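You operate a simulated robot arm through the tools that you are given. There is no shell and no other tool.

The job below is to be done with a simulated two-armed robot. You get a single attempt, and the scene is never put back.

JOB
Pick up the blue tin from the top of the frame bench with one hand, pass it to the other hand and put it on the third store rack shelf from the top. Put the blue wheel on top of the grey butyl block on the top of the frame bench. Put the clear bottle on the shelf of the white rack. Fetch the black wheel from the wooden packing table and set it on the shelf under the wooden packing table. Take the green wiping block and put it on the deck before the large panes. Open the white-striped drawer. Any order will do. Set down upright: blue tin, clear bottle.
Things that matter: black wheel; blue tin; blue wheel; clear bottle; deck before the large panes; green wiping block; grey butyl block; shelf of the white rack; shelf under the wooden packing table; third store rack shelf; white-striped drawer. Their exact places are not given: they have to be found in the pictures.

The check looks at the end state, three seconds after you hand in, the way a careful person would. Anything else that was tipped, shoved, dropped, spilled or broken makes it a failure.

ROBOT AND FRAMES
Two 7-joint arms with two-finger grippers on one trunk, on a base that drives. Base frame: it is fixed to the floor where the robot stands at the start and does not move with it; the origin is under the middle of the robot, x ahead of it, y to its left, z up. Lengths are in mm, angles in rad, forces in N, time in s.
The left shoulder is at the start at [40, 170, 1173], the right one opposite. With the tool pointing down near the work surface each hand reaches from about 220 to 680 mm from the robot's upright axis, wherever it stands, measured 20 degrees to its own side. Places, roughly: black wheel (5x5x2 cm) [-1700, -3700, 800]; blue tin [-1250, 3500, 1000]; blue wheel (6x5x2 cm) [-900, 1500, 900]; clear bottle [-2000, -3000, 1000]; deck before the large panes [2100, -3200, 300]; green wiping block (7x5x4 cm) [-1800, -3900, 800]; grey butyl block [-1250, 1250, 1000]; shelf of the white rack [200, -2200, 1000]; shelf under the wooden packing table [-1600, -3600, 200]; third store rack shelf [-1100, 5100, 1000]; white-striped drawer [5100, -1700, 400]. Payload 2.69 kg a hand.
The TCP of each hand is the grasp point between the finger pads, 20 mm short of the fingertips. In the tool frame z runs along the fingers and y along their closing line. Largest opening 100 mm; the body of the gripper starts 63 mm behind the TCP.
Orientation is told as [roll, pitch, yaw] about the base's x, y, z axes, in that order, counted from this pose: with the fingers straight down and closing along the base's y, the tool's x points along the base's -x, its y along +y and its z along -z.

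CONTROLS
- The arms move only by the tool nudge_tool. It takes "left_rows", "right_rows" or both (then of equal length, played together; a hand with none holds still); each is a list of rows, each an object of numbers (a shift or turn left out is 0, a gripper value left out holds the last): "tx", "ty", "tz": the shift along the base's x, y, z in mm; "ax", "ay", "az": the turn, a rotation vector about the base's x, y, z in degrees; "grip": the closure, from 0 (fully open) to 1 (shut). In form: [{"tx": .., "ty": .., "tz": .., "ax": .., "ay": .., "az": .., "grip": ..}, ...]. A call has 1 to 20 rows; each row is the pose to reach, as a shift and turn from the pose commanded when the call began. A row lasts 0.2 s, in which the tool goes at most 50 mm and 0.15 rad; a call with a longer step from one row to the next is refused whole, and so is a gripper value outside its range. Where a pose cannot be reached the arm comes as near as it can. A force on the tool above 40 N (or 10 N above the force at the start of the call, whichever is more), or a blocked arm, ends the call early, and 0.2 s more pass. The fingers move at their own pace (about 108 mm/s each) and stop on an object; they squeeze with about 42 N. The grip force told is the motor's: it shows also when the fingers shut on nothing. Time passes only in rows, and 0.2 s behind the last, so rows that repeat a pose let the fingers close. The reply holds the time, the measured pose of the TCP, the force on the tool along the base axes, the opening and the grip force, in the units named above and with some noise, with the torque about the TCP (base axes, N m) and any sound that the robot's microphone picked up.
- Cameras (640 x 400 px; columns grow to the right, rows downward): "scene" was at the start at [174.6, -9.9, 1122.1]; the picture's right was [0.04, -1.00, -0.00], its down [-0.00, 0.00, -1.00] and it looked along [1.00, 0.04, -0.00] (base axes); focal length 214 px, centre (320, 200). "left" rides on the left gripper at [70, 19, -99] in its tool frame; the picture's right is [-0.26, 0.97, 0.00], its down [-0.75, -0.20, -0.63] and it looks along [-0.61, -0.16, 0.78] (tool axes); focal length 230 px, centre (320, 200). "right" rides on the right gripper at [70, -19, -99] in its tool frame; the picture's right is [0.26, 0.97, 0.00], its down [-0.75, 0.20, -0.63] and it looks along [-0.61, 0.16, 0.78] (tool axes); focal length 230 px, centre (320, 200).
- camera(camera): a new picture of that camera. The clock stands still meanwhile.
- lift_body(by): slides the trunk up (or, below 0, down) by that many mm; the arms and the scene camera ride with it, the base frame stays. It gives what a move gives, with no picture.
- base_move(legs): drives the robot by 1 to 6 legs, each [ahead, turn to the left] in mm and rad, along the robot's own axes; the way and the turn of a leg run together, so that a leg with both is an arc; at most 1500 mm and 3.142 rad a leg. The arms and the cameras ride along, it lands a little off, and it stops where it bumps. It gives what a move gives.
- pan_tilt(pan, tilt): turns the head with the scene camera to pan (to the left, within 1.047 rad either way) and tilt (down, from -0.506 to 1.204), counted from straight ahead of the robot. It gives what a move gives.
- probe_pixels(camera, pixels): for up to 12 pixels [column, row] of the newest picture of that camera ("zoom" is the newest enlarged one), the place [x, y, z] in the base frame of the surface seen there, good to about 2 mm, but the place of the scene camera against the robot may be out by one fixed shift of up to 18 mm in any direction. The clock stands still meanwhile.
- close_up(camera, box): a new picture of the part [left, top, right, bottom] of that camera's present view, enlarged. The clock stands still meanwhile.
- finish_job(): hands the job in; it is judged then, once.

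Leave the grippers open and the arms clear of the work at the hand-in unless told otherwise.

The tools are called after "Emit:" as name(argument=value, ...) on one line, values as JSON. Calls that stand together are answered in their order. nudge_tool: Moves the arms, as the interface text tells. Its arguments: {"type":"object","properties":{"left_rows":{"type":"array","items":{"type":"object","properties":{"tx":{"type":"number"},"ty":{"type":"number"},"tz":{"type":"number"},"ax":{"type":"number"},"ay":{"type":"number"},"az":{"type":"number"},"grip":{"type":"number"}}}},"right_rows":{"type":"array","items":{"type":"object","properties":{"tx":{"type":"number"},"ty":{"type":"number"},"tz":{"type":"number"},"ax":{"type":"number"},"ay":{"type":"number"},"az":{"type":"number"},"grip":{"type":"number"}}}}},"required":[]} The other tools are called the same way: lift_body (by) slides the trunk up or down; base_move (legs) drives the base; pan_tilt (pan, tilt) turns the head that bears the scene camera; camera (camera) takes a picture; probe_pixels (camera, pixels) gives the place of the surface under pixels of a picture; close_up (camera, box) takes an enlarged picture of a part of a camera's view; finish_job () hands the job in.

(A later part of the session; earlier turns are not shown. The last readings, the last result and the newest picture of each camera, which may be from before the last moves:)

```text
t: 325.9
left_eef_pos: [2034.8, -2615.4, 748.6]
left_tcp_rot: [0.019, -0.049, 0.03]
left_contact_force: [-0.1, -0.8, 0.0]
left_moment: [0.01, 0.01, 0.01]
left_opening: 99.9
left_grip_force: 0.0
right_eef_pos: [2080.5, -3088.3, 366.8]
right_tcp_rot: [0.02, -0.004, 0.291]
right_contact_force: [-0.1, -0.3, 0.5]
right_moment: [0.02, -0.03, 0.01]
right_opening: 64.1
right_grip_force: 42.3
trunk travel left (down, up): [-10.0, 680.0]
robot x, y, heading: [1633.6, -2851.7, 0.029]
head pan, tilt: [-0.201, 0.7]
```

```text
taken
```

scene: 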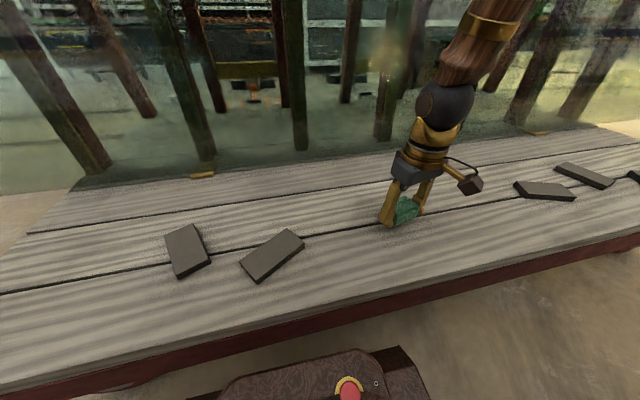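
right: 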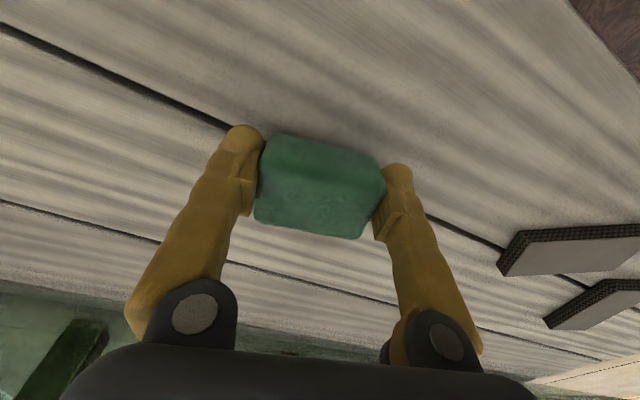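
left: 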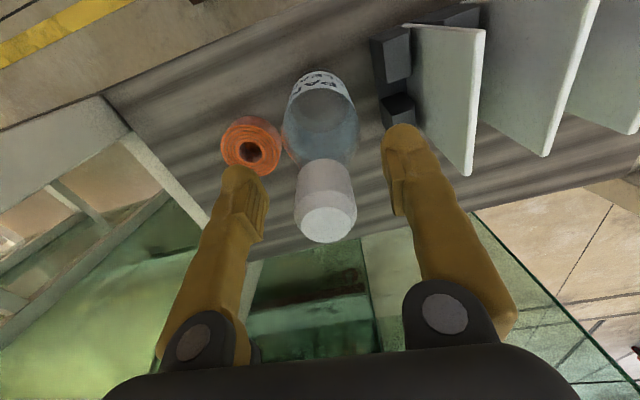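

Free of all pads. I lower 17 mm, then in 1–2 mm steps till contact.

Emit:
nudge_tool(right_rows=[{"tz": -8}, {"tz": -15}, {"tz": -17}, {"tz": -18}, {"tz": -18}])

Emit:
nudge_tool(right_rows=[{"tz": -1}, {"tz": -2}, {"tz": -2}])

```text
t: 327.1
left_eef_pos: [2035.0, -2614.7, 747.4]
left_tcp_rot: [0.019, -0.047, 0.031]
left_contact_force: [0.0, 1.0, -0.4]
left_moment: [-0.03, 0.01, 0.04]
left_opening: 100.0
left_grip_force: 0.0
right_eef_pos: [2081.2, -3087.2, 348.5]
right_tcp_rot: [0.019, -0.002, 0.292]
right_contact_force: [-0.8, 0.6, 0.1]
right_moment: [0.01, 0.04, 0.01]
right_opening: 63.9
right_grip_force: 42.1
trunk travel left (down, up): [-10.0, 680.0]
robot x, y, heading: [1634.0, -2855.7, 0.026]
head pan, tilt: [-0.201, 0.7]
```

```text
t: 327.9
left_eef_pos: [2034.9, -2615.3, 748.2]
left_tcp_rot: [0.018, -0.048, 0.033]
left_contact_force: [0.3, 0.0, -0.1]
left_moment: [-0.06, -0.01, -0.01]
left_opening: 99.8
left_grip_force: 0.1
right_eef_pos: [2079.5, -3087.8, 346.4]
right_tcp_rot: [0.021, -0.005, 0.291]
right_contact_force: [0.1, 0.6, -0.8]
right_moment: [-0.02, 0.03, 0.0]
right_opening: 63.7
right_grip_force: 42.1
trunk travel left (down, up): [-10.0, 680.0]
robot x, y, heading: [1635.3, -2852.8, 0.026]
head pan, tilt: [-0.201, 0.7]
```

Not yet touching; two more 1.5 mm steps.

Emit:
nudge_tool(right_rows=[{"tz": -1}, {"tz": -2}, {"tz": -2}])

```text
t: 328.7
left_eef_pos: [2033.6, -2613.9, 748.0]
left_tcp_rot: [0.018, -0.051, 0.03]
left_contact_force: [1.0, 0.1, 0.2]
left_moment: [-0.03, 0.0, -0.02]
left_opening: 100.1
left_grip_force: 0.1
right_eef_pos: [2080.1, -3087.2, 345.9]
right_tcp_rot: [0.023, -0.007, 0.294]
right_contact_force: [-2.8, -1.0, 11.4]
right_moment: [-0.4, -0.09, -0.11]
right_opening: 64.0
right_grip_force: 42.5
trunk travel left (down, up): [-10.0, 680.0]
robot x, y, heading: [1631.2, -2852.1, 0.025]
head pan, tilt: [-0.201, 0.7]
```

Contact with 11 N: the block rests on the deck. I relieve 1 mm and open.

Emit:
nudge_tool(right_rows=[{"tz": 1}, {"tz": 1, "grip": 0.3}, {"tz": 1, "grip": 0.15}, {"tz": 1, "grip": 0.0}, {"tz": 1, "grip": 0.0}, {"tz": 1, "grip": 0.0}])

Emit:
nudge_tool(right_rows=[{"tz": 20}, {"tz": 45}, {"tz": 80}, {"tz": 120}, {"tz": 160}, {"tz": 200}, {"tz": 240}, {"tz": 280}, {"tz": 320}, {"tz": 350}])

Emit:
camera(camera="scene")

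```text
t: 330.1
left_eef_pos: [2034.3, -2615.2, 748.0]
left_tcp_rot: [0.017, -0.05, 0.033]
left_contact_force: [-1.3, 0.0, 0.3]
left_moment: [0.04, 0.0, 0.0]
left_opening: 100.0
left_grip_force: 0.1
right_eef_pos: [2078.9, -3088.2, 346.0]
right_tcp_rot: [0.021, -0.005, 0.29]
right_contact_force: [-0.4, 0.5, 0.9]
right_moment: [0.0, 0.0, -0.01]
right_opening: 99.9
right_grip_force: 0.0
trunk travel left (down, up): [-10.0, 680.0]
robot x, y, heading: [1632.6, -2854.8, 0.025]
head pan, tilt: [-0.201, 0.7]
```

```text
t: 332.3
left_eef_pos: [2034.1, -2615.9, 746.4]
left_tcp_rot: [0.018, -0.049, 0.031]
left_contact_force: [-0.2, -0.1, -0.7]
left_moment: [0.02, 0.02, 0.01]
left_opening: 100.0
left_grip_force: 0.1
right_eef_pos: [2080.8, -3088.5, 695.8]
right_tcp_rot: [0.022, -0.004, 0.29]
right_contact_force: [-0.4, -0.2, -0.8]
right_moment: [0.01, 0.02, -0.04]
right_opening: 99.8
right_grip_force: 0.0
trunk travel left (down, up): [-10.0, 680.0]
robot x, y, heading: [1635.4, -2855.8, 0.028]
head pan, tilt: [-0.201, 0.7]
```

```text
taken
```

scene: 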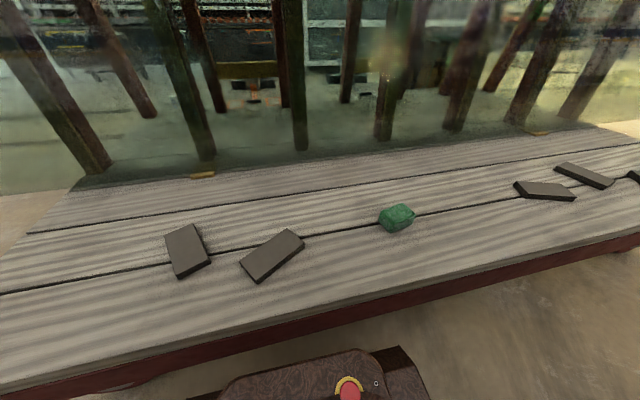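

The green block lies on the deck. I raise the trunk back to height 0 and back off, heading for the drawer unit.

Emit:
lift_body(by=200)

Emit:
lift_body(by=190)

Emit:
base_move(legs=[[-90, 0], [0, 1.546], [1500, 0], [350, 0]])

```text
t: 334.5
left_eef_pos: [2034.0, -2614.8, 947.2]
left_tcp_rot: [0.018, -0.05, 0.032]
left_contact_force: [0.2, -0.1, 0.0]
left_moment: [0.0, 0.02, 0.0]
left_opening: 99.9
left_grip_force: 0.0
right_eef_pos: [2082.2, -3088.3, 894.4]
right_tcp_rot: [0.022, -0.002, 0.292]
right_contact_force: [0.3, 0.2, 0.4]
right_moment: [-0.01, -0.02, -0.01]
right_opening: 100.3
right_grip_force: 0.1
trunk travel left (down, up): [-210.0, 480.0]
robot x, y, heading: [1635.0, -2855.8, 0.028]
head pan, tilt: [-0.201, 0.7]
```

```text
t: 336.6
left_eef_pos: [2034.2, -2616.4, 1138.0]
left_tcp_rot: [0.017, -0.047, 0.032]
left_contact_force: [0.2, -0.7, -0.6]
left_moment: [0.0, 0.0, 0.0]
left_opening: 100.0
left_grip_force: 0.0
right_eef_pos: [2081.5, -3088.6, 1084.1]
right_tcp_rot: [0.019, -0.004, 0.292]
right_contact_force: [0.9, 0.1, -0.2]
right_moment: [-0.01, -0.02, -0.03]
right_opening: 100.0
right_grip_force: 0.0
trunk travel left (down, up): [-400.0, 290.0]
robot x, y, heading: [1632.4, -2858.7, 0.023]
head pan, tilt: [-0.201, 0.7]
```

```text
t: 350.5
left_eef_pos: [1307.5, -588.2, 1136.7]
left_tcp_rot: [0.018, -0.05, 1.577]
left_contact_force: [-0.6, 0.3, -0.5]
left_moment: [-0.03, -0.01, -0.01]
left_opening: 100.0
left_grip_force: 0.0
right_eef_pos: [1782.3, -553.4, 1084.9]
right_tcp_rot: [0.022, -0.004, 1.836]
right_contact_force: [-0.5, 0.5, -0.9]
right_moment: [-0.04, 0.01, -0.03]
right_opening: 99.8
right_grip_force: 0.0
trunk travel left (down, up): [-400.0, 290.0]
robot x, y, heading: [1535.1, -998.2, 1.569]
head pan, tilt: [-0.201, 0.7]
```

At (1535,−998). I turn to +x, drive 1500 mm and look at the drawer unit.

Emit:
base_move(legs=[[0, -1.569], [1500, 0]])

Emit:
pan_tilt(pan=-0.3, tilt=0.2)

Emit:
camera(camera="scene")

```text
t: 355.6
left_eef_pos: [1905.8, -769.1, 1105.1]
left_tcp_rot: [-0.01, 0.062, 0.0]
left_contact_force: [-0.5, -0.5, 0.2]
left_moment: [0.02, -0.05, 0.03]
left_opening: 99.9
left_grip_force: 0.1
right_eef_pos: [1951.1, -1239.5, 1106.8]
right_tcp_rot: [0.009, -0.05, 0.27]
right_contact_force: [-0.6, -0.4, 0.6]
right_moment: [0.01, -0.06, 0.0]
right_opening: 100.1
right_grip_force: 0.0
trunk travel left (down, up): [-400.0, 290.0]
robot x, y, heading: [1565.3, -987.8, -0.013]
head pan, tilt: [-0.201, 0.7]
stopped in leg 2: the robot was blocked; the commanded pose is now the measured one
```

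```text
t: 356.5
left_eef_pos: [1907.8, -766.5, 1106.1]
left_tcp_rot: [-0.006, 0.06, -0.001]
left_contact_force: [-0.2, 0.7, 0.4]
left_moment: [0.0, -0.03, 0.0]
left_opening: 100.2
left_grip_force: 0.0
right_eef_pos: [1953.3, -1238.4, 1104.1]
right_tcp_rot: [0.009, -0.05, 0.271]
right_contact_force: [-0.3, 0.1, 0.3]
right_moment: [0.0, 0.01, -0.02]
right_opening: 99.9
right_grip_force: 0.1
trunk travel left (down, up): [-400.0, 290.0]
robot x, y, heading: [1564.4, -988.9, -0.015]
head pan, tilt: [-0.3, 0.201]
```

```text
taken
```

scene: 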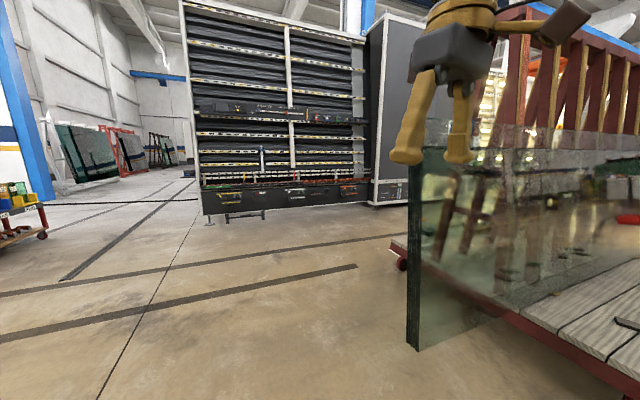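

Blocked at the start of leg 2; the hands were pushed back again. I push both hands out to ~450 mm ahead and retry.

Emit:
nudge_tool(left_rows=[{"tx": 30, "ay": -1}, {"tx": 60, "ay": -2}, {"tx": 90, "ay": -3}, {"tx": 120, "ay": -3.5}, {"tx": 130, "ay": -3.5}], right_rows=[{"tx": 20}, {"tx": 40}, {"tx": 60}, {"tx": 80}, {"tx": 90}])

Emit:
base_move(legs=[[1450, 0]])

```text
t: 357.7
left_eef_pos: [2041.5, -766.4, 1126.1]
left_tcp_rot: [-0.011, -0.068, -0.001]
left_contact_force: [0.3, 0.6, 0.1]
left_moment: [0.03, -0.03, 0.0]
left_opening: 100.1
left_grip_force: 0.0
right_eef_pos: [2045.1, -1237.5, 1105.0]
right_tcp_rot: [0.007, -0.051, 0.267]
right_contact_force: [0.4, -0.4, 0.0]
right_moment: [0.04, -0.01, 0.01]
right_opening: 99.9
right_grip_force: 0.0
trunk travel left (down, up): [-400.0, 290.0]
robot x, y, heading: [1559.7, -987.5, -0.018]
head pan, tilt: [-0.3, 0.201]
```

```text
t: 365.0
left_eef_pos: [3499.9, -786.5, 1124.6]
left_tcp_rot: [-0.01, -0.067, 0.002]
left_contact_force: [0.3, -0.7, 0.1]
left_moment: [-0.02, 0.03, 0.02]
left_opening: 100.0
left_grip_force: 0.1
right_eef_pos: [3503.1, -1258.1, 1105.5]
right_tcp_rot: [0.008, -0.051, 0.27]
right_contact_force: [0.5, -1.0, 0.4]
right_moment: [0.02, 0.01, -0.02]
right_opening: 99.8
right_grip_force: 0.1
trunk travel left (down, up): [-400.0, 290.0]
robot x, y, heading: [3020.5, -1004.9, -0.012]
head pan, tilt: [-0.3, 0.201]
```

Worked. Now at (3020,−1005); I look at the drawers.

Emit:
pan_tilt(pan=-0.3, tilt=0.3)

Emit:
camera(camera="scene")

Emit:
close_up(camera="scene", box=[160, 130, 460, 290])

```text
t: 365.6
left_eef_pos: [3479.7, -784.9, 1133.8]
left_tcp_rot: [-0.01, -0.088, 0.002]
left_contact_force: [-0.3, -0.3, -0.2]
left_moment: [0.02, -0.07, -0.01]
left_opening: 99.8
left_grip_force: 0.1
right_eef_pos: [3483.2, -1258.0, 1113.6]
right_tcp_rot: [0.003, -0.069, 0.27]
right_contact_force: [-1.0, -0.9, 0.1]
right_moment: [0.02, -0.05, 0.01]
right_opening: 100.1
right_grip_force: 0.2
trunk travel left (down, up): [-400.0, 290.0]
robot x, y, heading: [3022.3, -1008.9, -0.014]
head pan, tilt: [-0.3, 0.3]
```

```text
taken
```

scene: 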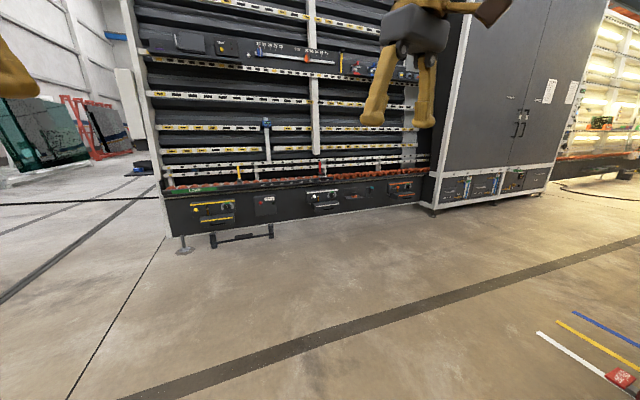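

```text
2.13 times, centred on (310, 210) of scene
```

zoom: 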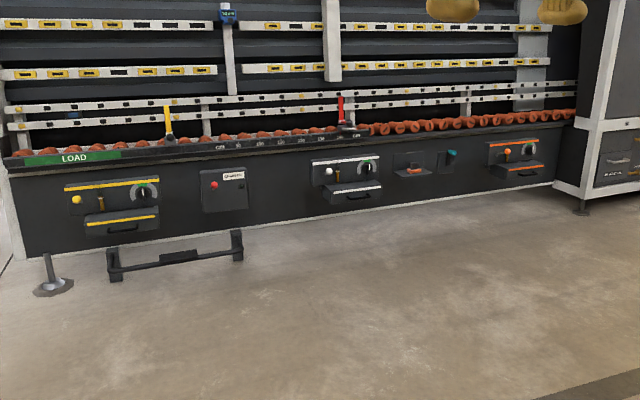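

Three drawers: yellow-, white- and orange-striped. The white-striped one is at about (325,197). I enlarge it.

Emit:
close_up(camera="scene", box=[295, 175, 355, 220])

Emit:
probe_pixels(camera="scene", pixels=[[325, 204], [312, 195], [325, 192], [332, 194], [340, 203], [275, 210], [350, 200], [325, 210], [240, 232], [213, 236]])

```text
8.89 times, centred on (325, 198) of scene
```

zoom: 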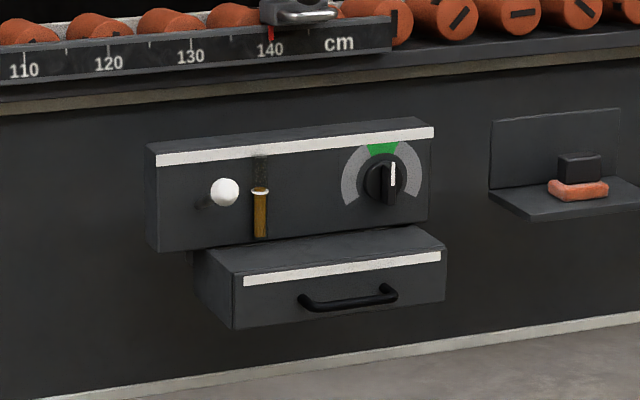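

```text
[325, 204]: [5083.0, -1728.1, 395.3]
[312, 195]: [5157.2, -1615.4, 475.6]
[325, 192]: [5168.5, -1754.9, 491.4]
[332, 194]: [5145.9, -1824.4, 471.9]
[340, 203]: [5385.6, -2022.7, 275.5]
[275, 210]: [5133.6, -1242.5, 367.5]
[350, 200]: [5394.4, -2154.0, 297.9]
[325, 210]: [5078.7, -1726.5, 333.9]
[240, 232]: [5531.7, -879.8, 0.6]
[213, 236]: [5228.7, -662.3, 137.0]
```

The white-striped unit has a ball knob, a brass slider bolt, a dial with a green sector, and a drawer with a bar handle below. I compare with the yellow and orange ones.

Emit:
close_up(camera="scene", box=[180, 190, 250, 245])

Emit:
close_up(camera="scene", box=[375, 170, 435, 215])

```text
7.27 times, centred on (215, 218) of scene
```

zoom: 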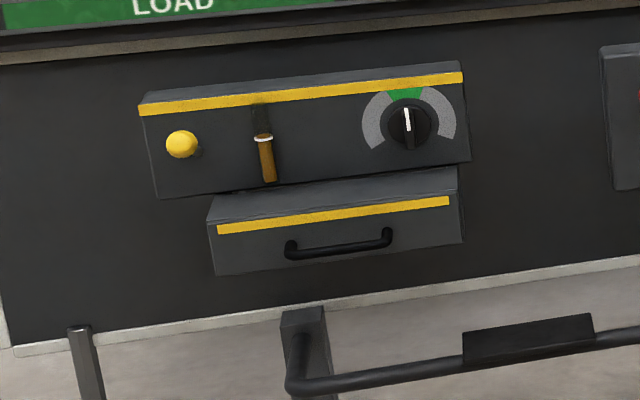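

```text
8.89 times, centred on (405, 192) of scene
```

zoom: 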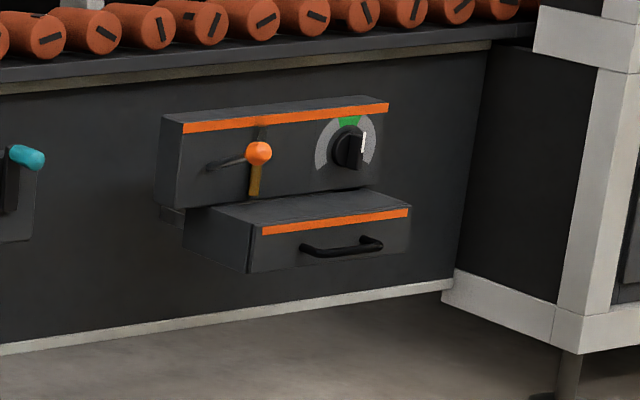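

I probe more points on the cabinet face to learn its orientation before approaching.

Emit:
probe_pixels(camera="scene", pixels=[[180, 215], [180, 228], [248, 215], [248, 222], [295, 200], [295, 212], [350, 190], [350, 203], [375, 195], [420, 190], [420, 197], [300, 183]])

Emit:
probe_pixels(camera="scene", pixels=[[310, 202], [313, 191], [334, 190], [336, 200], [318, 206], [333, 203], [316, 195], [320, 197], [331, 195], [327, 201]])

```text
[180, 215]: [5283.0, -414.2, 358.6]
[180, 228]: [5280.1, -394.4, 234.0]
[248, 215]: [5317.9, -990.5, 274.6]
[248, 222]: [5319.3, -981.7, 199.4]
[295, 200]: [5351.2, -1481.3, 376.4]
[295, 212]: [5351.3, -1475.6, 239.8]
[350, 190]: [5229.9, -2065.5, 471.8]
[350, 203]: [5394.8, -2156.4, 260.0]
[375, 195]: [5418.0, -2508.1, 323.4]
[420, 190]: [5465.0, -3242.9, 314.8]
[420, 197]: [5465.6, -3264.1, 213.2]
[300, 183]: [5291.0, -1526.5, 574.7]
```

```text
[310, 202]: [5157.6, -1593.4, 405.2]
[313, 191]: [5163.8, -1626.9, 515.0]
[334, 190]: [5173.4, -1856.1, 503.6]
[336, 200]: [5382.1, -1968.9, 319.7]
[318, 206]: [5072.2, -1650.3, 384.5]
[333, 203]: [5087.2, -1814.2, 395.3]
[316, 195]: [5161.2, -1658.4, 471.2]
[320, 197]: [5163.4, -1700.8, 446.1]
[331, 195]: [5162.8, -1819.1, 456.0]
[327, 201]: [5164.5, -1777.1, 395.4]
```

The cabinet face is skewed by ≈0.06 rad; the drawer front is at x≈5085, y≈−1610…−1840, its bar handle z≈335. I drive to about (4450,−1540) facing it and inspect closely.

Emit:
nudge_tool(left_rows=[{"tx": 10, "ay": 1.5}, {"tx": 20, "ay": 3}, {"tx": 20, "ay": 4}], right_rows=[{"tx": 10, "ay": 1.5}, {"tx": 20, "ay": 3}, {"tx": 20, "ay": 3}])

Emit:
base_move(legs=[[0, -0.34], [1500, 0], [0, 0.41]])

Emit:
pan_tilt(pan=-0.3, tilt=0.8)

Emit:
camera(camera="scene")

```text
t: 366.4
left_eef_pos: [3501.6, -786.7, 1134.0]
left_tcp_rot: [-0.011, -0.015, 0.001]
left_contact_force: [-0.1, 0.1, 0.2]
left_moment: [0.01, -0.02, -0.01]
left_opening: 100.0
left_grip_force: 0.0
right_eef_pos: [3505.1, -1258.3, 1112.2]
right_tcp_rot: [0.018, -0.014, 0.271]
right_contact_force: [0.0, -0.8, -0.7]
right_moment: [-0.05, -0.02, 0.04]
right_opening: 99.9
right_grip_force: 0.2
trunk travel left (down, up): [-400.0, 290.0]
robot x, y, heading: [3021.9, -1003.4, -0.012]
head pan, tilt: [-0.3, 0.3]
```

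```text
t: 367.3
left_eef_pos: [3469.2, -804.9, 1149.9]
left_tcp_rot: [-0.014, -0.047, -0.04]
left_contact_force: [-1.9, -0.2, 0.2]
left_moment: [0.0, -0.11, -0.02]
left_opening: 100.1
left_grip_force: 0.1
right_eef_pos: [3453.4, -1276.3, 1129.1]
right_tcp_rot: [0.008, -0.051, 0.233]
right_contact_force: [-1.8, 0.3, 0.4]
right_moment: [-0.03, -0.12, -0.04]
right_opening: 99.8
right_grip_force: 0.0
trunk travel left (down, up): [-400.0, 290.0]
robot x, y, heading: [3021.6, -1008.7, -0.054]
head pan, tilt: [-0.3, 0.3]
stopped in leg 1: the robot was blocked; the commanded pose is now the measured one
```

```text
t: 368.2
left_eef_pos: [3473.9, -803.7, 1146.6]
left_tcp_rot: [-0.016, -0.04, -0.04]
left_contact_force: [-0.8, 0.1, 0.9]
left_moment: [0.01, 0.0, -0.01]
left_opening: 100.1
left_grip_force: 0.1
right_eef_pos: [3458.8, -1276.7, 1128.4]
right_tcp_rot: [0.011, -0.047, 0.23]
right_contact_force: [-0.3, 0.2, 0.3]
right_moment: [0.02, -0.05, 0.02]
right_opening: 100.0
right_grip_force: 0.1
trunk travel left (down, up): [-400.0, 290.0]
robot x, y, heading: [3021.5, -1009.7, -0.051]
head pan, tilt: [-0.3, 0.799]
```

```text
taken
```

scene: 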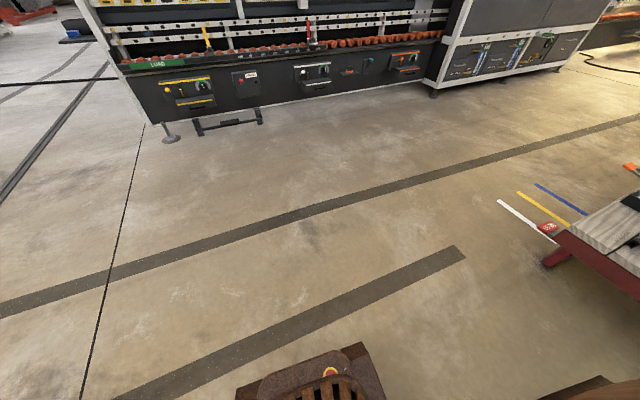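

The block comes with a small backward sway of my body at the start of motions, not a real obstacle. Lower trunk and settling time should help: I lower the trunk by 200 mm, wait, and retry.

Emit:
lift_body(by=-200)

Emit:
nudge_tool(left_rows=[{"tx": 0}, {"tx": 0}, {"tx": 0}, {"tx": 0}, {"tx": 0}, {"tx": 0}])

Emit:
base_move(legs=[[0, -0.3]])

Emit:
base_move(legs=[[1470, 0]])

```text
t: 370.4
left_eef_pos: [3475.7, -805.0, 947.0]
left_tcp_rot: [-0.015, -0.04, -0.039]
left_contact_force: [-0.5, -0.4, -0.5]
left_moment: [0.01, -0.02, 0.03]
left_opening: 100.1
left_grip_force: 0.1
right_eef_pos: [3459.1, -1276.1, 927.9]
right_tcp_rot: [0.011, -0.049, 0.231]
right_contact_force: [0.7, 0.5, -1.1]
right_moment: [-0.02, 0.0, 0.01]
right_opening: 100.1
right_grip_force: 0.0
trunk travel left (down, up): [-200.0, 490.0]
robot x, y, heading: [3022.0, -1011.8, -0.053]
head pan, tilt: [-0.3, 0.799]
```

```text
t: 371.8
left_eef_pos: [3475.7, -804.3, 946.0]
left_tcp_rot: [-0.016, -0.039, -0.042]
left_contact_force: [0.0, 0.4, -0.2]
left_moment: [-0.02, 0.01, -0.01]
left_opening: 99.9
left_grip_force: 0.1
right_eef_pos: [3460.9, -1276.1, 928.7]
right_tcp_rot: [0.01, -0.047, 0.227]
right_contact_force: [0.8, 0.6, 0.0]
right_moment: [-0.02, -0.03, -0.01]
right_opening: 100.1
right_grip_force: 0.0
trunk travel left (down, up): [-200.0, 490.0]
robot x, y, heading: [3017.7, -1006.2, -0.051]
head pan, tilt: [-0.3, 0.799]
```

```text
t: 373.2
left_eef_pos: [3515.9, -947.8, 946.1]
left_tcp_rot: [-0.014, -0.04, -0.34]
left_contact_force: [-0.9, -0.5, -0.1]
left_moment: [0.01, 0.0, 0.01]
left_opening: 100.2
left_grip_force: 0.1
right_eef_pos: [3361.0, -1395.6, 927.8]
right_tcp_rot: [0.009, -0.048, -0.071]
right_contact_force: [-0.1, 0.2, 0.9]
right_moment: [0.01, 0.01, -0.02]
right_opening: 100.1
right_grip_force: 0.1
trunk travel left (down, up): [-200.0, 490.0]
robot x, y, heading: [3019.6, -1006.5, -0.351]
head pan, tilt: [-0.3, 0.799]
```

```text
t: 380.5
left_eef_pos: [4889.4, -1462.6, 953.1]
left_tcp_rot: [-0.015, -0.055, -0.346]
left_contact_force: [0.4, -0.1, -0.2]
left_moment: [-0.02, -0.01, 0.01]
left_opening: 99.8
left_grip_force: 0.1
right_eef_pos: [4732.5, -1907.4, 934.1]
right_tcp_rot: [0.006, -0.062, -0.076]
right_contact_force: [-0.6, -0.1, -0.1]
right_moment: [-0.03, -0.02, 0.02]
right_opening: 99.9
right_grip_force: 0.0
trunk travel left (down, up): [-200.0, 490.0]
robot x, y, heading: [4405.8, -1525.7, -0.356]
head pan, tilt: [-0.3, 0.799]
```

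Smooth. Now I turn left by 0.416 to face the cabinet and look.

Emit:
base_move(legs=[[0, 0.416]])

Emit:
pan_tilt(pan=-0.3, tilt=0.6)

Emit:
camera(camera="scene")

Emit:
camera(camera="right")

```text
t: 382.2
left_eef_pos: [4806.7, -1272.9, 960.0]
left_tcp_rot: [-0.013, -0.072, 0.071]
left_contact_force: [1.1, 0.8, 0.2]
left_moment: [0.02, -0.01, 0.01]
left_opening: 99.9
left_grip_force: 0.0
right_eef_pos: [4845.5, -1744.1, 942.0]
right_tcp_rot: [0.0, -0.077, 0.344]
right_contact_force: [0.2, -0.2, 0.0]
right_moment: [0.01, 0.02, 0.0]
right_opening: 99.9
right_grip_force: 0.0
trunk travel left (down, up): [-200.0, 490.0]
robot x, y, heading: [4409.3, -1521.6, 0.059]
head pan, tilt: [-0.3, 0.799]
```

```text
t: 382.9
left_eef_pos: [4792.8, -1274.2, 965.4]
left_tcp_rot: [-0.014, -0.087, 0.072]
left_contact_force: [-0.3, 0.7, -0.8]
left_moment: [-0.03, 0.01, 0.0]
left_opening: 100.4
left_grip_force: 0.1
right_eef_pos: [4831.3, -1744.2, 948.7]
right_tcp_rot: [-0.003, -0.092, 0.343]
right_contact_force: [-0.4, -0.5, -1.2]
right_moment: [0.02, 0.04, 0.01]
right_opening: 99.9
right_grip_force: 0.0
trunk travel left (down, up): [-200.0, 490.0]
robot x, y, heading: [4406.1, -1528.1, 0.058]
head pan, tilt: [-0.3, 0.6]
```

```text
taken
```

scene: 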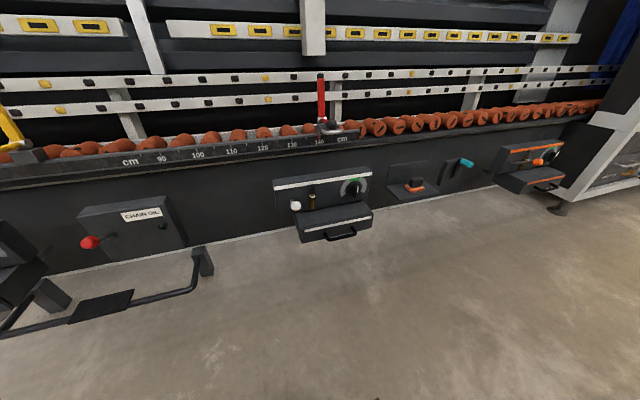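

```text
taken
```

right: 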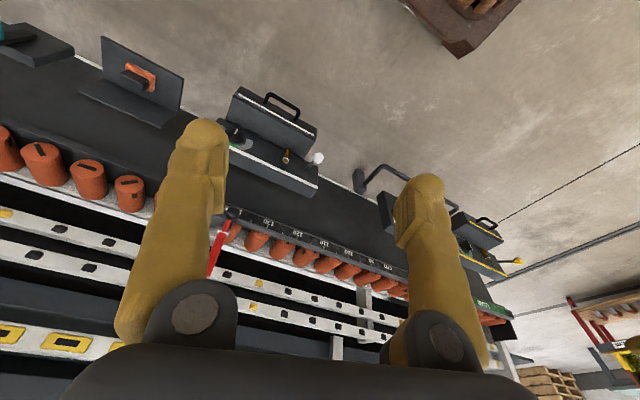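

I enlarge the white-striped drawer in both views.

Emit:
close_up(camera="right", box=[200, 70, 350, 200])

Emit:
close_up(camera="scene", box=[260, 155, 390, 255])

Emit:
probe_pixels(camera="right", pixels=[[282, 99], [266, 98], [298, 113], [267, 105], [296, 120], [282, 118], [240, 95], [312, 132], [275, 125], [287, 158], [318, 158], [240, 140]])

```text
3.08 times, centred on (275, 135) of right
```

zoom: 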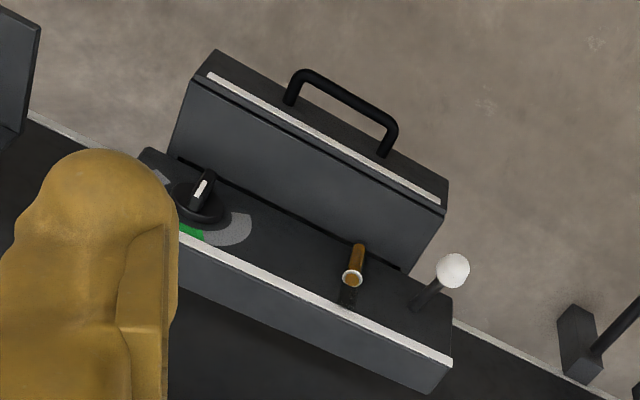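

```text
4.00 times, centred on (325, 205) of scene
```

zoom: 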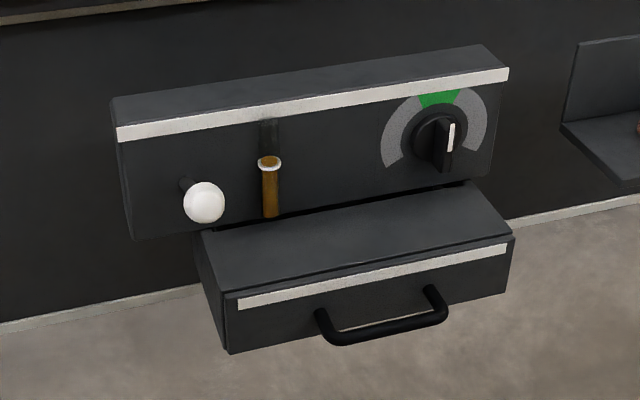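

```text
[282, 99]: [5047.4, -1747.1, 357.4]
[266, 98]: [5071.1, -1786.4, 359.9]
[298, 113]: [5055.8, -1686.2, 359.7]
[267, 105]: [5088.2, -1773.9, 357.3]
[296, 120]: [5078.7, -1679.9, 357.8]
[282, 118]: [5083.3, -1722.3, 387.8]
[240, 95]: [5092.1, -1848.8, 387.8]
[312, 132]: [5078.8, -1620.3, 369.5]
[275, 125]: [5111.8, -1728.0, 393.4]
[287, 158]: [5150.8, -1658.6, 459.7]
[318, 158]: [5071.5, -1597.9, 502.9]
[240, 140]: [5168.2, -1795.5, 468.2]
```

Handle bar: x≈5048–5056, y −1680…−1786, z≈358; the drawer front is ≈35 mm behind it. I check the foot bar left of it before driving closer.

Emit:
probe_pixels(camera="scene", pixels=[[100, 305], [185, 288], [205, 265], [20, 325], [60, 300], [150, 295], [330, 233], [380, 205], [297, 230]])

```text
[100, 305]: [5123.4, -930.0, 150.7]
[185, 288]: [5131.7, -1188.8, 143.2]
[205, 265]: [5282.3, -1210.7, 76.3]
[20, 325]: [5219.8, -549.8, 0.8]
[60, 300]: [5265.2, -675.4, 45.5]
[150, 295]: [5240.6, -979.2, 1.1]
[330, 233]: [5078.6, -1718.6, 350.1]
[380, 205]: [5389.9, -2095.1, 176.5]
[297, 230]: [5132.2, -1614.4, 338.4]
```

Foot bar is well left (y>−1190). I now rotate the right gripper by +74° so its fingers close along x.

Emit:
nudge_tool(right_rows=[{"az": 8}, {"az": 16}, {"az": 24}, {"az": 32}, {"az": 40}, {"az": 48}, {"az": 56}, {"az": 64}, {"az": 70}, {"az": 74}, {"az": 74}])

```text
t: 385.3
left_eef_pos: [4792.3, -1274.3, 966.4]
left_tcp_rot: [-0.014, -0.088, 0.071]
left_contact_force: [-0.3, 0.9, 0.4]
left_moment: [-0.03, -0.01, 0.02]
left_opening: 100.1
left_grip_force: 0.0
right_eef_pos: [4831.8, -1743.5, 947.8]
right_tcp_rot: [-0.003, -0.096, 1.637]
right_contact_force: [-0.1, -0.6, 0.2]
right_moment: [0.01, 0.0, 0.01]
right_opening: 100.0
right_grip_force: 0.0
trunk travel left (down, up): [-200.0, 490.0]
robot x, y, heading: [4405.6, -1526.8, 0.06]
head pan, tilt: [-0.3, 0.6]
```

Rotation worked. I straighten the tilt (ax −5.5°), set the opening to ~34 mm, lower the trunk 190 mm and drive 140 mm closer.

Emit:
nudge_tool(right_rows=[{"ax": -2, "grip": 0.3}, {"ax": -4, "grip": 0.66}, {"ax": -5.5, "grip": 0.66}, {"ax": -5.5, "grip": 0.66}, {"ax": -5.5}, {"ax": -5.5}])

Emit:
lift_body(by=-190)

Emit:
base_move(legs=[[140, 0]])

Emit:
camera(camera="right")

Emit:
camera(camera="scene")

```text
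t: 386.7
left_eef_pos: [4792.9, -1274.3, 966.1]
left_tcp_rot: [-0.014, -0.089, 0.07]
left_contact_force: [-1.0, -0.1, 0.2]
left_moment: [0.01, 0.01, -0.01]
left_opening: 99.9
left_grip_force: 0.0
right_eef_pos: [4831.0, -1742.9, 947.0]
right_tcp_rot: [0.006, 0.002, 1.632]
right_contact_force: [-0.8, -0.1, -0.8]
right_moment: [-0.02, 0.02, 0.02]
right_opening: 33.9
right_grip_force: 0.0
trunk travel left (down, up): [-200.0, 490.0]
robot x, y, heading: [4405.4, -1525.0, 0.058]
head pan, tilt: [-0.3, 0.6]
```

```text
t: 388.8
left_eef_pos: [4791.9, -1272.4, 776.0]
left_tcp_rot: [-0.016, -0.09, 0.071]
left_contact_force: [0.3, 0.7, 0.6]
left_moment: [0.02, 0.02, -0.01]
left_opening: 99.9
left_grip_force: 0.0
right_eef_pos: [4831.1, -1742.6, 757.5]
right_tcp_rot: [0.002, 0.002, 1.635]
right_contact_force: [-0.4, 0.0, -0.8]
right_moment: [0.0, -0.03, 0.02]
right_opening: 34.0
right_grip_force: 0.0
trunk travel left (down, up): [-10.0, 680.0]
robot x, y, heading: [4409.2, -1526.2, 0.059]
head pan, tilt: [-0.3, 0.6]
```

```text
t: 390.1
left_eef_pos: [4931.4, -1266.2, 775.4]
left_tcp_rot: [-0.017, -0.089, 0.074]
left_contact_force: [0.4, -0.6, 0.3]
left_moment: [-0.02, -0.02, -0.02]
left_opening: 100.0
left_grip_force: 0.1
right_eef_pos: [4971.4, -1736.1, 758.9]
right_tcp_rot: [0.005, 0.001, 1.636]
right_contact_force: [-0.7, 0.4, -0.3]
right_moment: [0.0, 0.0, 0.0]
right_opening: 33.9
right_grip_force: 0.0
trunk travel left (down, up): [-10.0, 680.0]
robot x, y, heading: [4550.8, -1518.4, 0.059]
head pan, tilt: [-0.3, 0.6]
```

```text
taken
```

right: 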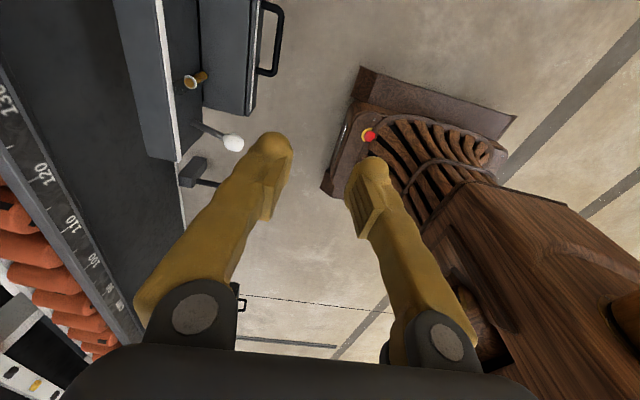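

```text
taken
```

scene: 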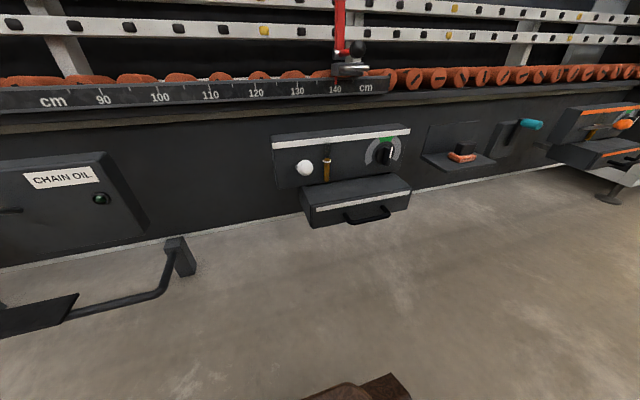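

I probe the handle bar again in the right hand camera ((272,40) etc.).

Emit:
probe_pixels(camera="right", pixels=[[280, 40], [281, 20], [279, 60], [262, 8], [262, 72], [250, 60], [255, 30], [268, 40], [274, 74], [230, 100]])

Emit:
close_up(camera="right", box=[180, 0, 320, 120])

```text
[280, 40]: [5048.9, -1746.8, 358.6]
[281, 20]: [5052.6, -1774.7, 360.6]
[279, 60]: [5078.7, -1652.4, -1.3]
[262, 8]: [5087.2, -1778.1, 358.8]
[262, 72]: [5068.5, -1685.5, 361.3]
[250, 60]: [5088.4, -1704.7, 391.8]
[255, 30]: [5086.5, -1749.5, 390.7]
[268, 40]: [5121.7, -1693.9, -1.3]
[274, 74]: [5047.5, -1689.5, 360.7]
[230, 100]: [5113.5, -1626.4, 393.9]
```

```text
3.33 times, centred on (250, 60) of right
```

zoom: 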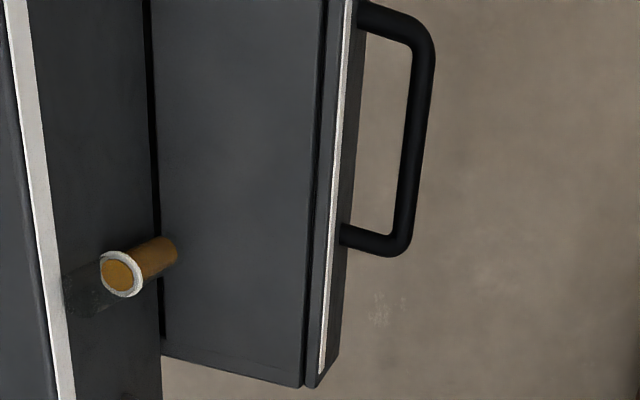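

Bar at x≈5048, z≈360, y −1690…−1778. I move the right hand over it and down to z≈480 first.

Emit:
nudge_tool(right_rows=[{"tx": 12, "tz": -30}, {"tx": 24, "tz": -70}, {"tx": 36, "tz": -110}, {"tx": 48, "tz": -150}, {"tx": 60, "tz": -190}, {"tx": 70, "tz": -230}, {"tx": 77, "tz": -265}, {"tx": 77, "tz": -280}, {"tx": 77, "tz": -280}])

Emit:
camera(camera="right")

```text
t: 392.1
left_eef_pos: [4919.8, -1265.5, 771.7]
left_tcp_rot: [-0.017, -0.073, 0.071]
left_contact_force: [-0.1, -1.0, 0.1]
left_moment: [-0.01, 0.0, -0.02]
left_opening: 100.1
left_grip_force: 0.1
right_eef_pos: [5036.0, -1736.5, 484.7]
right_tcp_rot: [-0.009, 0.002, 1.636]
right_contact_force: [-0.9, -0.7, 0.6]
right_moment: [0.0, 0.03, -0.01]
right_opening: 33.8
right_grip_force: 0.1
trunk travel left (down, up): [-10.0, 680.0]
robot x, y, heading: [4550.9, -1520.8, 0.058]
head pan, tilt: [-0.3, 0.6]
```

```text
taken
```

right: 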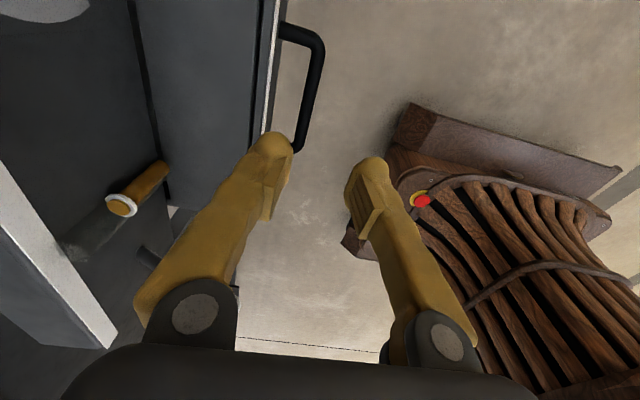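

I probe the bar and the drawer front from this close.

Emit:
probe_pixels(camera="right", pixels=[[319, 55], [312, 90], [305, 125], [300, 145], [290, 30], [264, 100], [262, 60], [318, 40]])

```text
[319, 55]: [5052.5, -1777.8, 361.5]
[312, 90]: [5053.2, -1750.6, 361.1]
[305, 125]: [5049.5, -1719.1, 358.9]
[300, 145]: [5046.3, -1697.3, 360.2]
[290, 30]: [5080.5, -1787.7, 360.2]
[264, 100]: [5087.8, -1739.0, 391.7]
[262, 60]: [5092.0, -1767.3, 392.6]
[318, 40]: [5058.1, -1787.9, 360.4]
```

Bar centre ≈(5051,−1736,355). I descend with +15 in x to z≈358, the fingers straddling the bar.

Emit:
nudge_tool(right_rows=[{"tx": 8, "tz": -20}, {"tx": 15, "tz": -45}, {"tx": 15, "tz": -75}, {"tx": 15, "tz": -75}, {"tx": 15, "tz": -75}])

Emit:
camera(camera="right")

```text
t: 393.3
left_eef_pos: [4920.9, -1266.7, 771.3]
left_tcp_rot: [-0.015, -0.074, 0.072]
left_contact_force: [-1.1, 0.1, -0.1]
left_moment: [0.03, 0.03, 0.0]
left_opening: 99.9
left_grip_force: 0.1
right_eef_pos: [5050.8, -1736.8, 409.5]
right_tcp_rot: [-0.011, 0.003, 1.634]
right_contact_force: [0.7, 0.3, 0.0]
right_moment: [0.0, 0.0, -0.01]
right_opening: 34.0
right_grip_force: 0.2
trunk travel left (down, up): [-10.0, 680.0]
robot x, y, heading: [4546.3, -1520.4, 0.059]
head pan, tilt: [-0.3, 0.6]
```

```text
taken
```

right: 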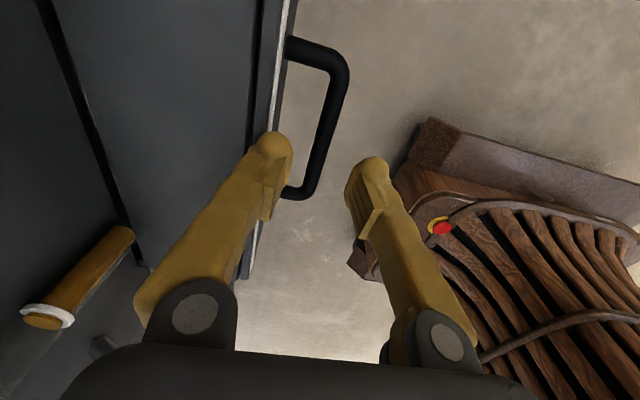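

The bar passes right through the tool axis point (320,147). I descend the last 52 mm and close.

Emit:
nudge_tool(right_rows=[{"tz": -20}, {"tz": -40}, {"tz": -52}, {"tz": -52}, {"tz": -52, "grip": 0.8}, {"tz": -52, "grip": 1}, {"tz": -52, "grip": 1}, {"tz": -52, "grip": 1}])

Emit:
camera(camera="right")

```text
t: 395.1
left_eef_pos: [4921.0, -1266.6, 771.5]
left_tcp_rot: [-0.016, -0.072, 0.074]
left_contact_force: [0.1, 0.5, -0.1]
left_moment: [-0.01, -0.05, 0.01]
left_opening: 100.3
left_grip_force: 0.0
right_eef_pos: [5051.5, -1736.7, 355.9]
right_tcp_rot: [-0.012, 0.001, 1.635]
right_contact_force: [0.7, 1.7, -7.2]
right_moment: [-0.09, -0.01, 0.54]
right_opening: 5.9
right_grip_force: 32.8
trunk travel left (down, up): [-10.0, 680.0]
robot x, y, heading: [4550.4, -1521.4, 0.054]
head pan, tilt: [-0.3, 0.6]
```

```text
taken
```

right: 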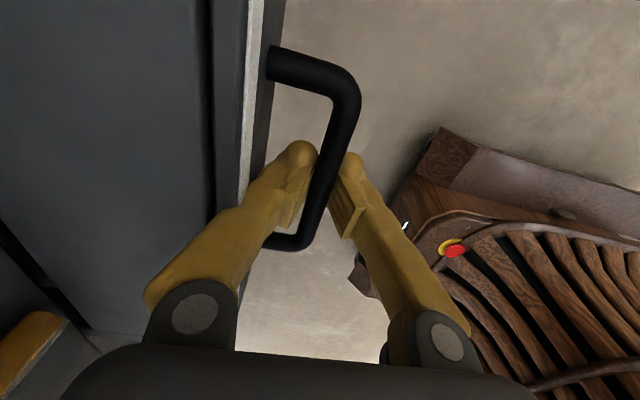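

The bar is gripped. I pull gently 30 mm along (−1,−0.06).

Emit:
nudge_tool(right_rows=[{"tx": -5, "ty": -0.3}, {"tx": -10, "ty": -0.6}, {"tx": -20, "ty": -1.2}, {"tx": -30, "ty": -1.8}, {"tx": -30, "ty": -1.8}])

Emit:
camera(camera="right")

```text
t: 396.3
left_eef_pos: [4919.9, -1267.3, 770.7]
left_tcp_rot: [-0.015, -0.074, 0.072]
left_contact_force: [0.2, 0.2, 0.7]
left_moment: [0.0, 0.0, 0.04]
left_opening: 100.1
left_grip_force: 0.0
right_eef_pos: [5021.1, -1738.6, 355.4]
right_tcp_rot: [-0.01, 0.002, 1.635]
right_contact_force: [1.6, -1.9, -7.8]
right_moment: [0.16, -0.01, 0.41]
right_opening: 5.9
right_grip_force: 32.4
trunk travel left (down, up): [-10.0, 680.0]
robot x, y, heading: [4544.9, -1518.4, 0.058]
head pan, tilt: [-0.3, 0.6]
```

```text
taken
```

right: 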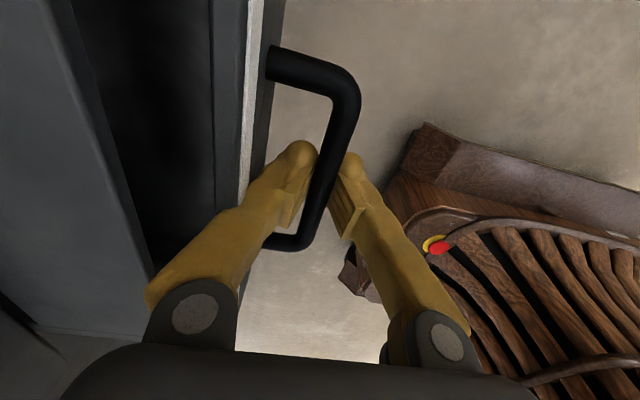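

The drawer slides freely. I keep pulling another 110 mm.

Emit:
nudge_tool(right_rows=[{"tx": -15, "ty": -0.9}, {"tx": -30, "ty": -1.8}, {"tx": -45, "ty": -2.7}, {"tx": -60, "ty": -3.6}, {"tx": -75, "ty": -4.5}, {"tx": -90, "ty": -5.4}, {"tx": -105, "ty": -6.3}, {"tx": -110, "ty": -6.6}, {"tx": -110, "ty": -6.6}])

Emit:
camera(camera="scene")

```text
t: 398.3
left_eef_pos: [4920.2, -1267.3, 771.1]
left_tcp_rot: [-0.014, -0.072, 0.072]
left_contact_force: [0.0, -0.4, -0.2]
left_moment: [-0.02, 0.01, -0.04]
left_opening: 100.2
left_grip_force: 0.0
right_eef_pos: [4912.7, -1745.2, 356.8]
right_tcp_rot: [-0.011, 0.002, 1.633]
right_contact_force: [2.3, -12.3, -35.7]
right_moment: [0.03, 0.01, 0.42]
right_opening: 6.1
right_grip_force: 32.7
trunk travel left (down, up): [-10.0, 680.0]
robot x, y, heading: [4548.5, -1516.9, 0.056]
head pan, tilt: [-0.3, 0.6]
```

```text
taken
```

scene: 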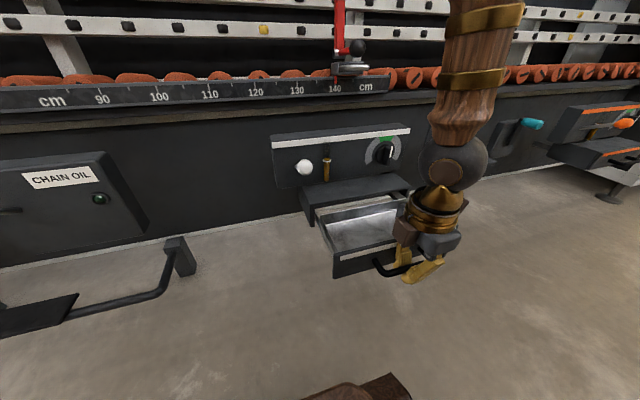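

The drawer is open by ~139 mm and its tray is visible. There's some vertical strain (−36 N), so I relieve it (down 3 mm, −y 1.5) and then pull a little further.

Emit:
nudge_tool(right_rows=[{"tz": -1, "ty": -0.5}, {"tz": -2, "ty": -1}, {"tz": -3, "ty": -1.5}, {"tz": -3, "ty": -1.5}])

Emit:
nudge_tool(right_rows=[{"tx": -10, "ty": -0.6}, {"tx": -20, "ty": -1.2}, {"tx": -30, "ty": -1.8}, {"tx": -40, "ty": -2.4}, {"tx": -40, "ty": -2.4}])

```text
t: 399.3
left_eef_pos: [4920.6, -1265.6, 771.7]
left_tcp_rot: [-0.015, -0.073, 0.072]
left_contact_force: [-1.1, -0.2, 0.1]
left_moment: [0.0, 0.02, 0.03]
left_opening: 99.9
left_grip_force: 0.0
right_eef_pos: [4912.8, -1745.4, 355.4]
right_tcp_rot: [-0.014, -0.001, 1.634]
right_contact_force: [0.8, 2.0, 5.6]
right_moment: [0.03, -0.03, 0.41]
right_opening: 6.0
right_grip_force: 32.7
trunk travel left (down, up): [-10.0, 680.0]
robot x, y, heading: [4548.7, -1518.4, 0.054]
head pan, tilt: [-0.3, 0.6]
```

```text
t: 400.3
left_eef_pos: [4909.7, -1267.9, 757.9]
left_tcp_rot: [-0.014, -0.033, 0.073]
left_contact_force: [-0.7, 0.4, 0.0]
left_moment: [0.0, 0.0, 0.0]
left_opening: 99.9
left_grip_force: 0.1
right_eef_pos: [4887.0, -1746.0, 358.3]
right_tcp_rot: [-0.058, -0.005, 1.637]
right_contact_force: [30.8, 1.1, -61.3]
right_moment: [0.05, 0.03, 0.34]
right_opening: 6.2
right_grip_force: 34.4
trunk travel left (down, up): [-10.0, 680.0]
robot x, y, heading: [4548.5, -1517.4, 0.057]
head pan, tilt: [-0.3, 0.6]
stopped in row 4 (right hand): the force on the tool passed its limit at 49 N (the readings are from after the stop); the commanded pose is now the measured one
```

Total pull ≈164 mm with resistance now: end of travel. I let it relax and read the forces.

Emit:
nudge_tool(right_rows=[{"tx": 3, "tz": -1}, {"tx": 4, "tz": -2}, {"tx": 4, "tz": -2}])

Emit:
camera(camera="scene")

```text
t: 401.1
left_eef_pos: [4908.4, -1267.8, 759.0]
left_tcp_rot: [-0.015, -0.037, 0.074]
left_contact_force: [0.0, 0.2, 0.1]
left_moment: [-0.04, 0.01, 0.0]
left_opening: 100.0
left_grip_force: 0.0
right_eef_pos: [4886.5, -1746.8, 358.5]
right_tcp_rot: [-0.053, -0.002, 1.637]
right_contact_force: [16.9, 12.0, -35.0]
right_moment: [0.51, 0.03, 0.56]
right_opening: 5.8
right_grip_force: 34.2
trunk travel left (down, up): [-10.0, 680.0]
robot x, y, heading: [4550.0, -1516.3, 0.061]
head pan, tilt: [-0.3, 0.6]
```

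```text
taken
```

scene: 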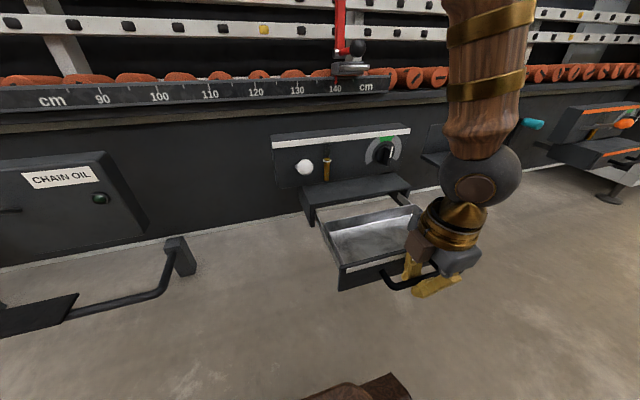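

Well open, but my arm may itself be at its limit here. To be sure I pull with the base: back 40 mm while holding the bar.

Emit:
base_move(legs=[[-40, 0]])

Emit:
camera(camera="right")

```text
t: 401.8
left_eef_pos: [4869.9, -1266.8, 738.7]
left_tcp_rot: [-0.017, 0.033, 0.075]
left_contact_force: [-0.1, 0.3, -0.4]
left_moment: [0.02, -0.02, 0.04]
left_opening: 100.0
left_grip_force: 0.2
right_eef_pos: [4882.8, -1746.7, 375.7]
right_tcp_rot: [-0.133, -0.004, 1.64]
right_contact_force: [11.2, 3.7, 36.9]
right_moment: [-0.25, -0.38, 0.05]
right_opening: 0.2
right_grip_force: 29.7
trunk travel left (down, up): [-10.0, 680.0]
robot x, y, heading: [4535.8, -1517.9, 0.061]
head pan, tilt: [-0.3, 0.6]
stopped in leg 1: the force on the tool passed its limit at 70 N (the readings are from after the stop); the commanded pose is now the measured one
```

```text
taken
```

right: 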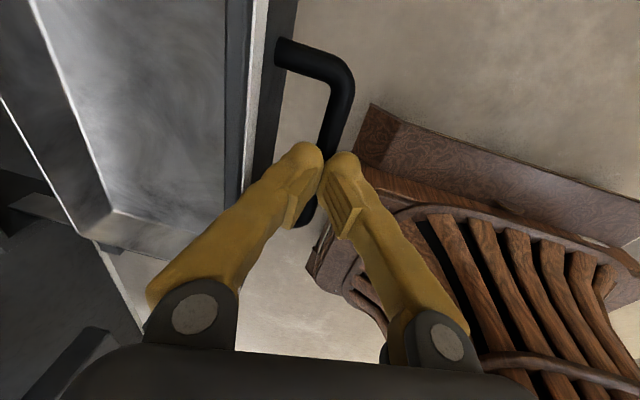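

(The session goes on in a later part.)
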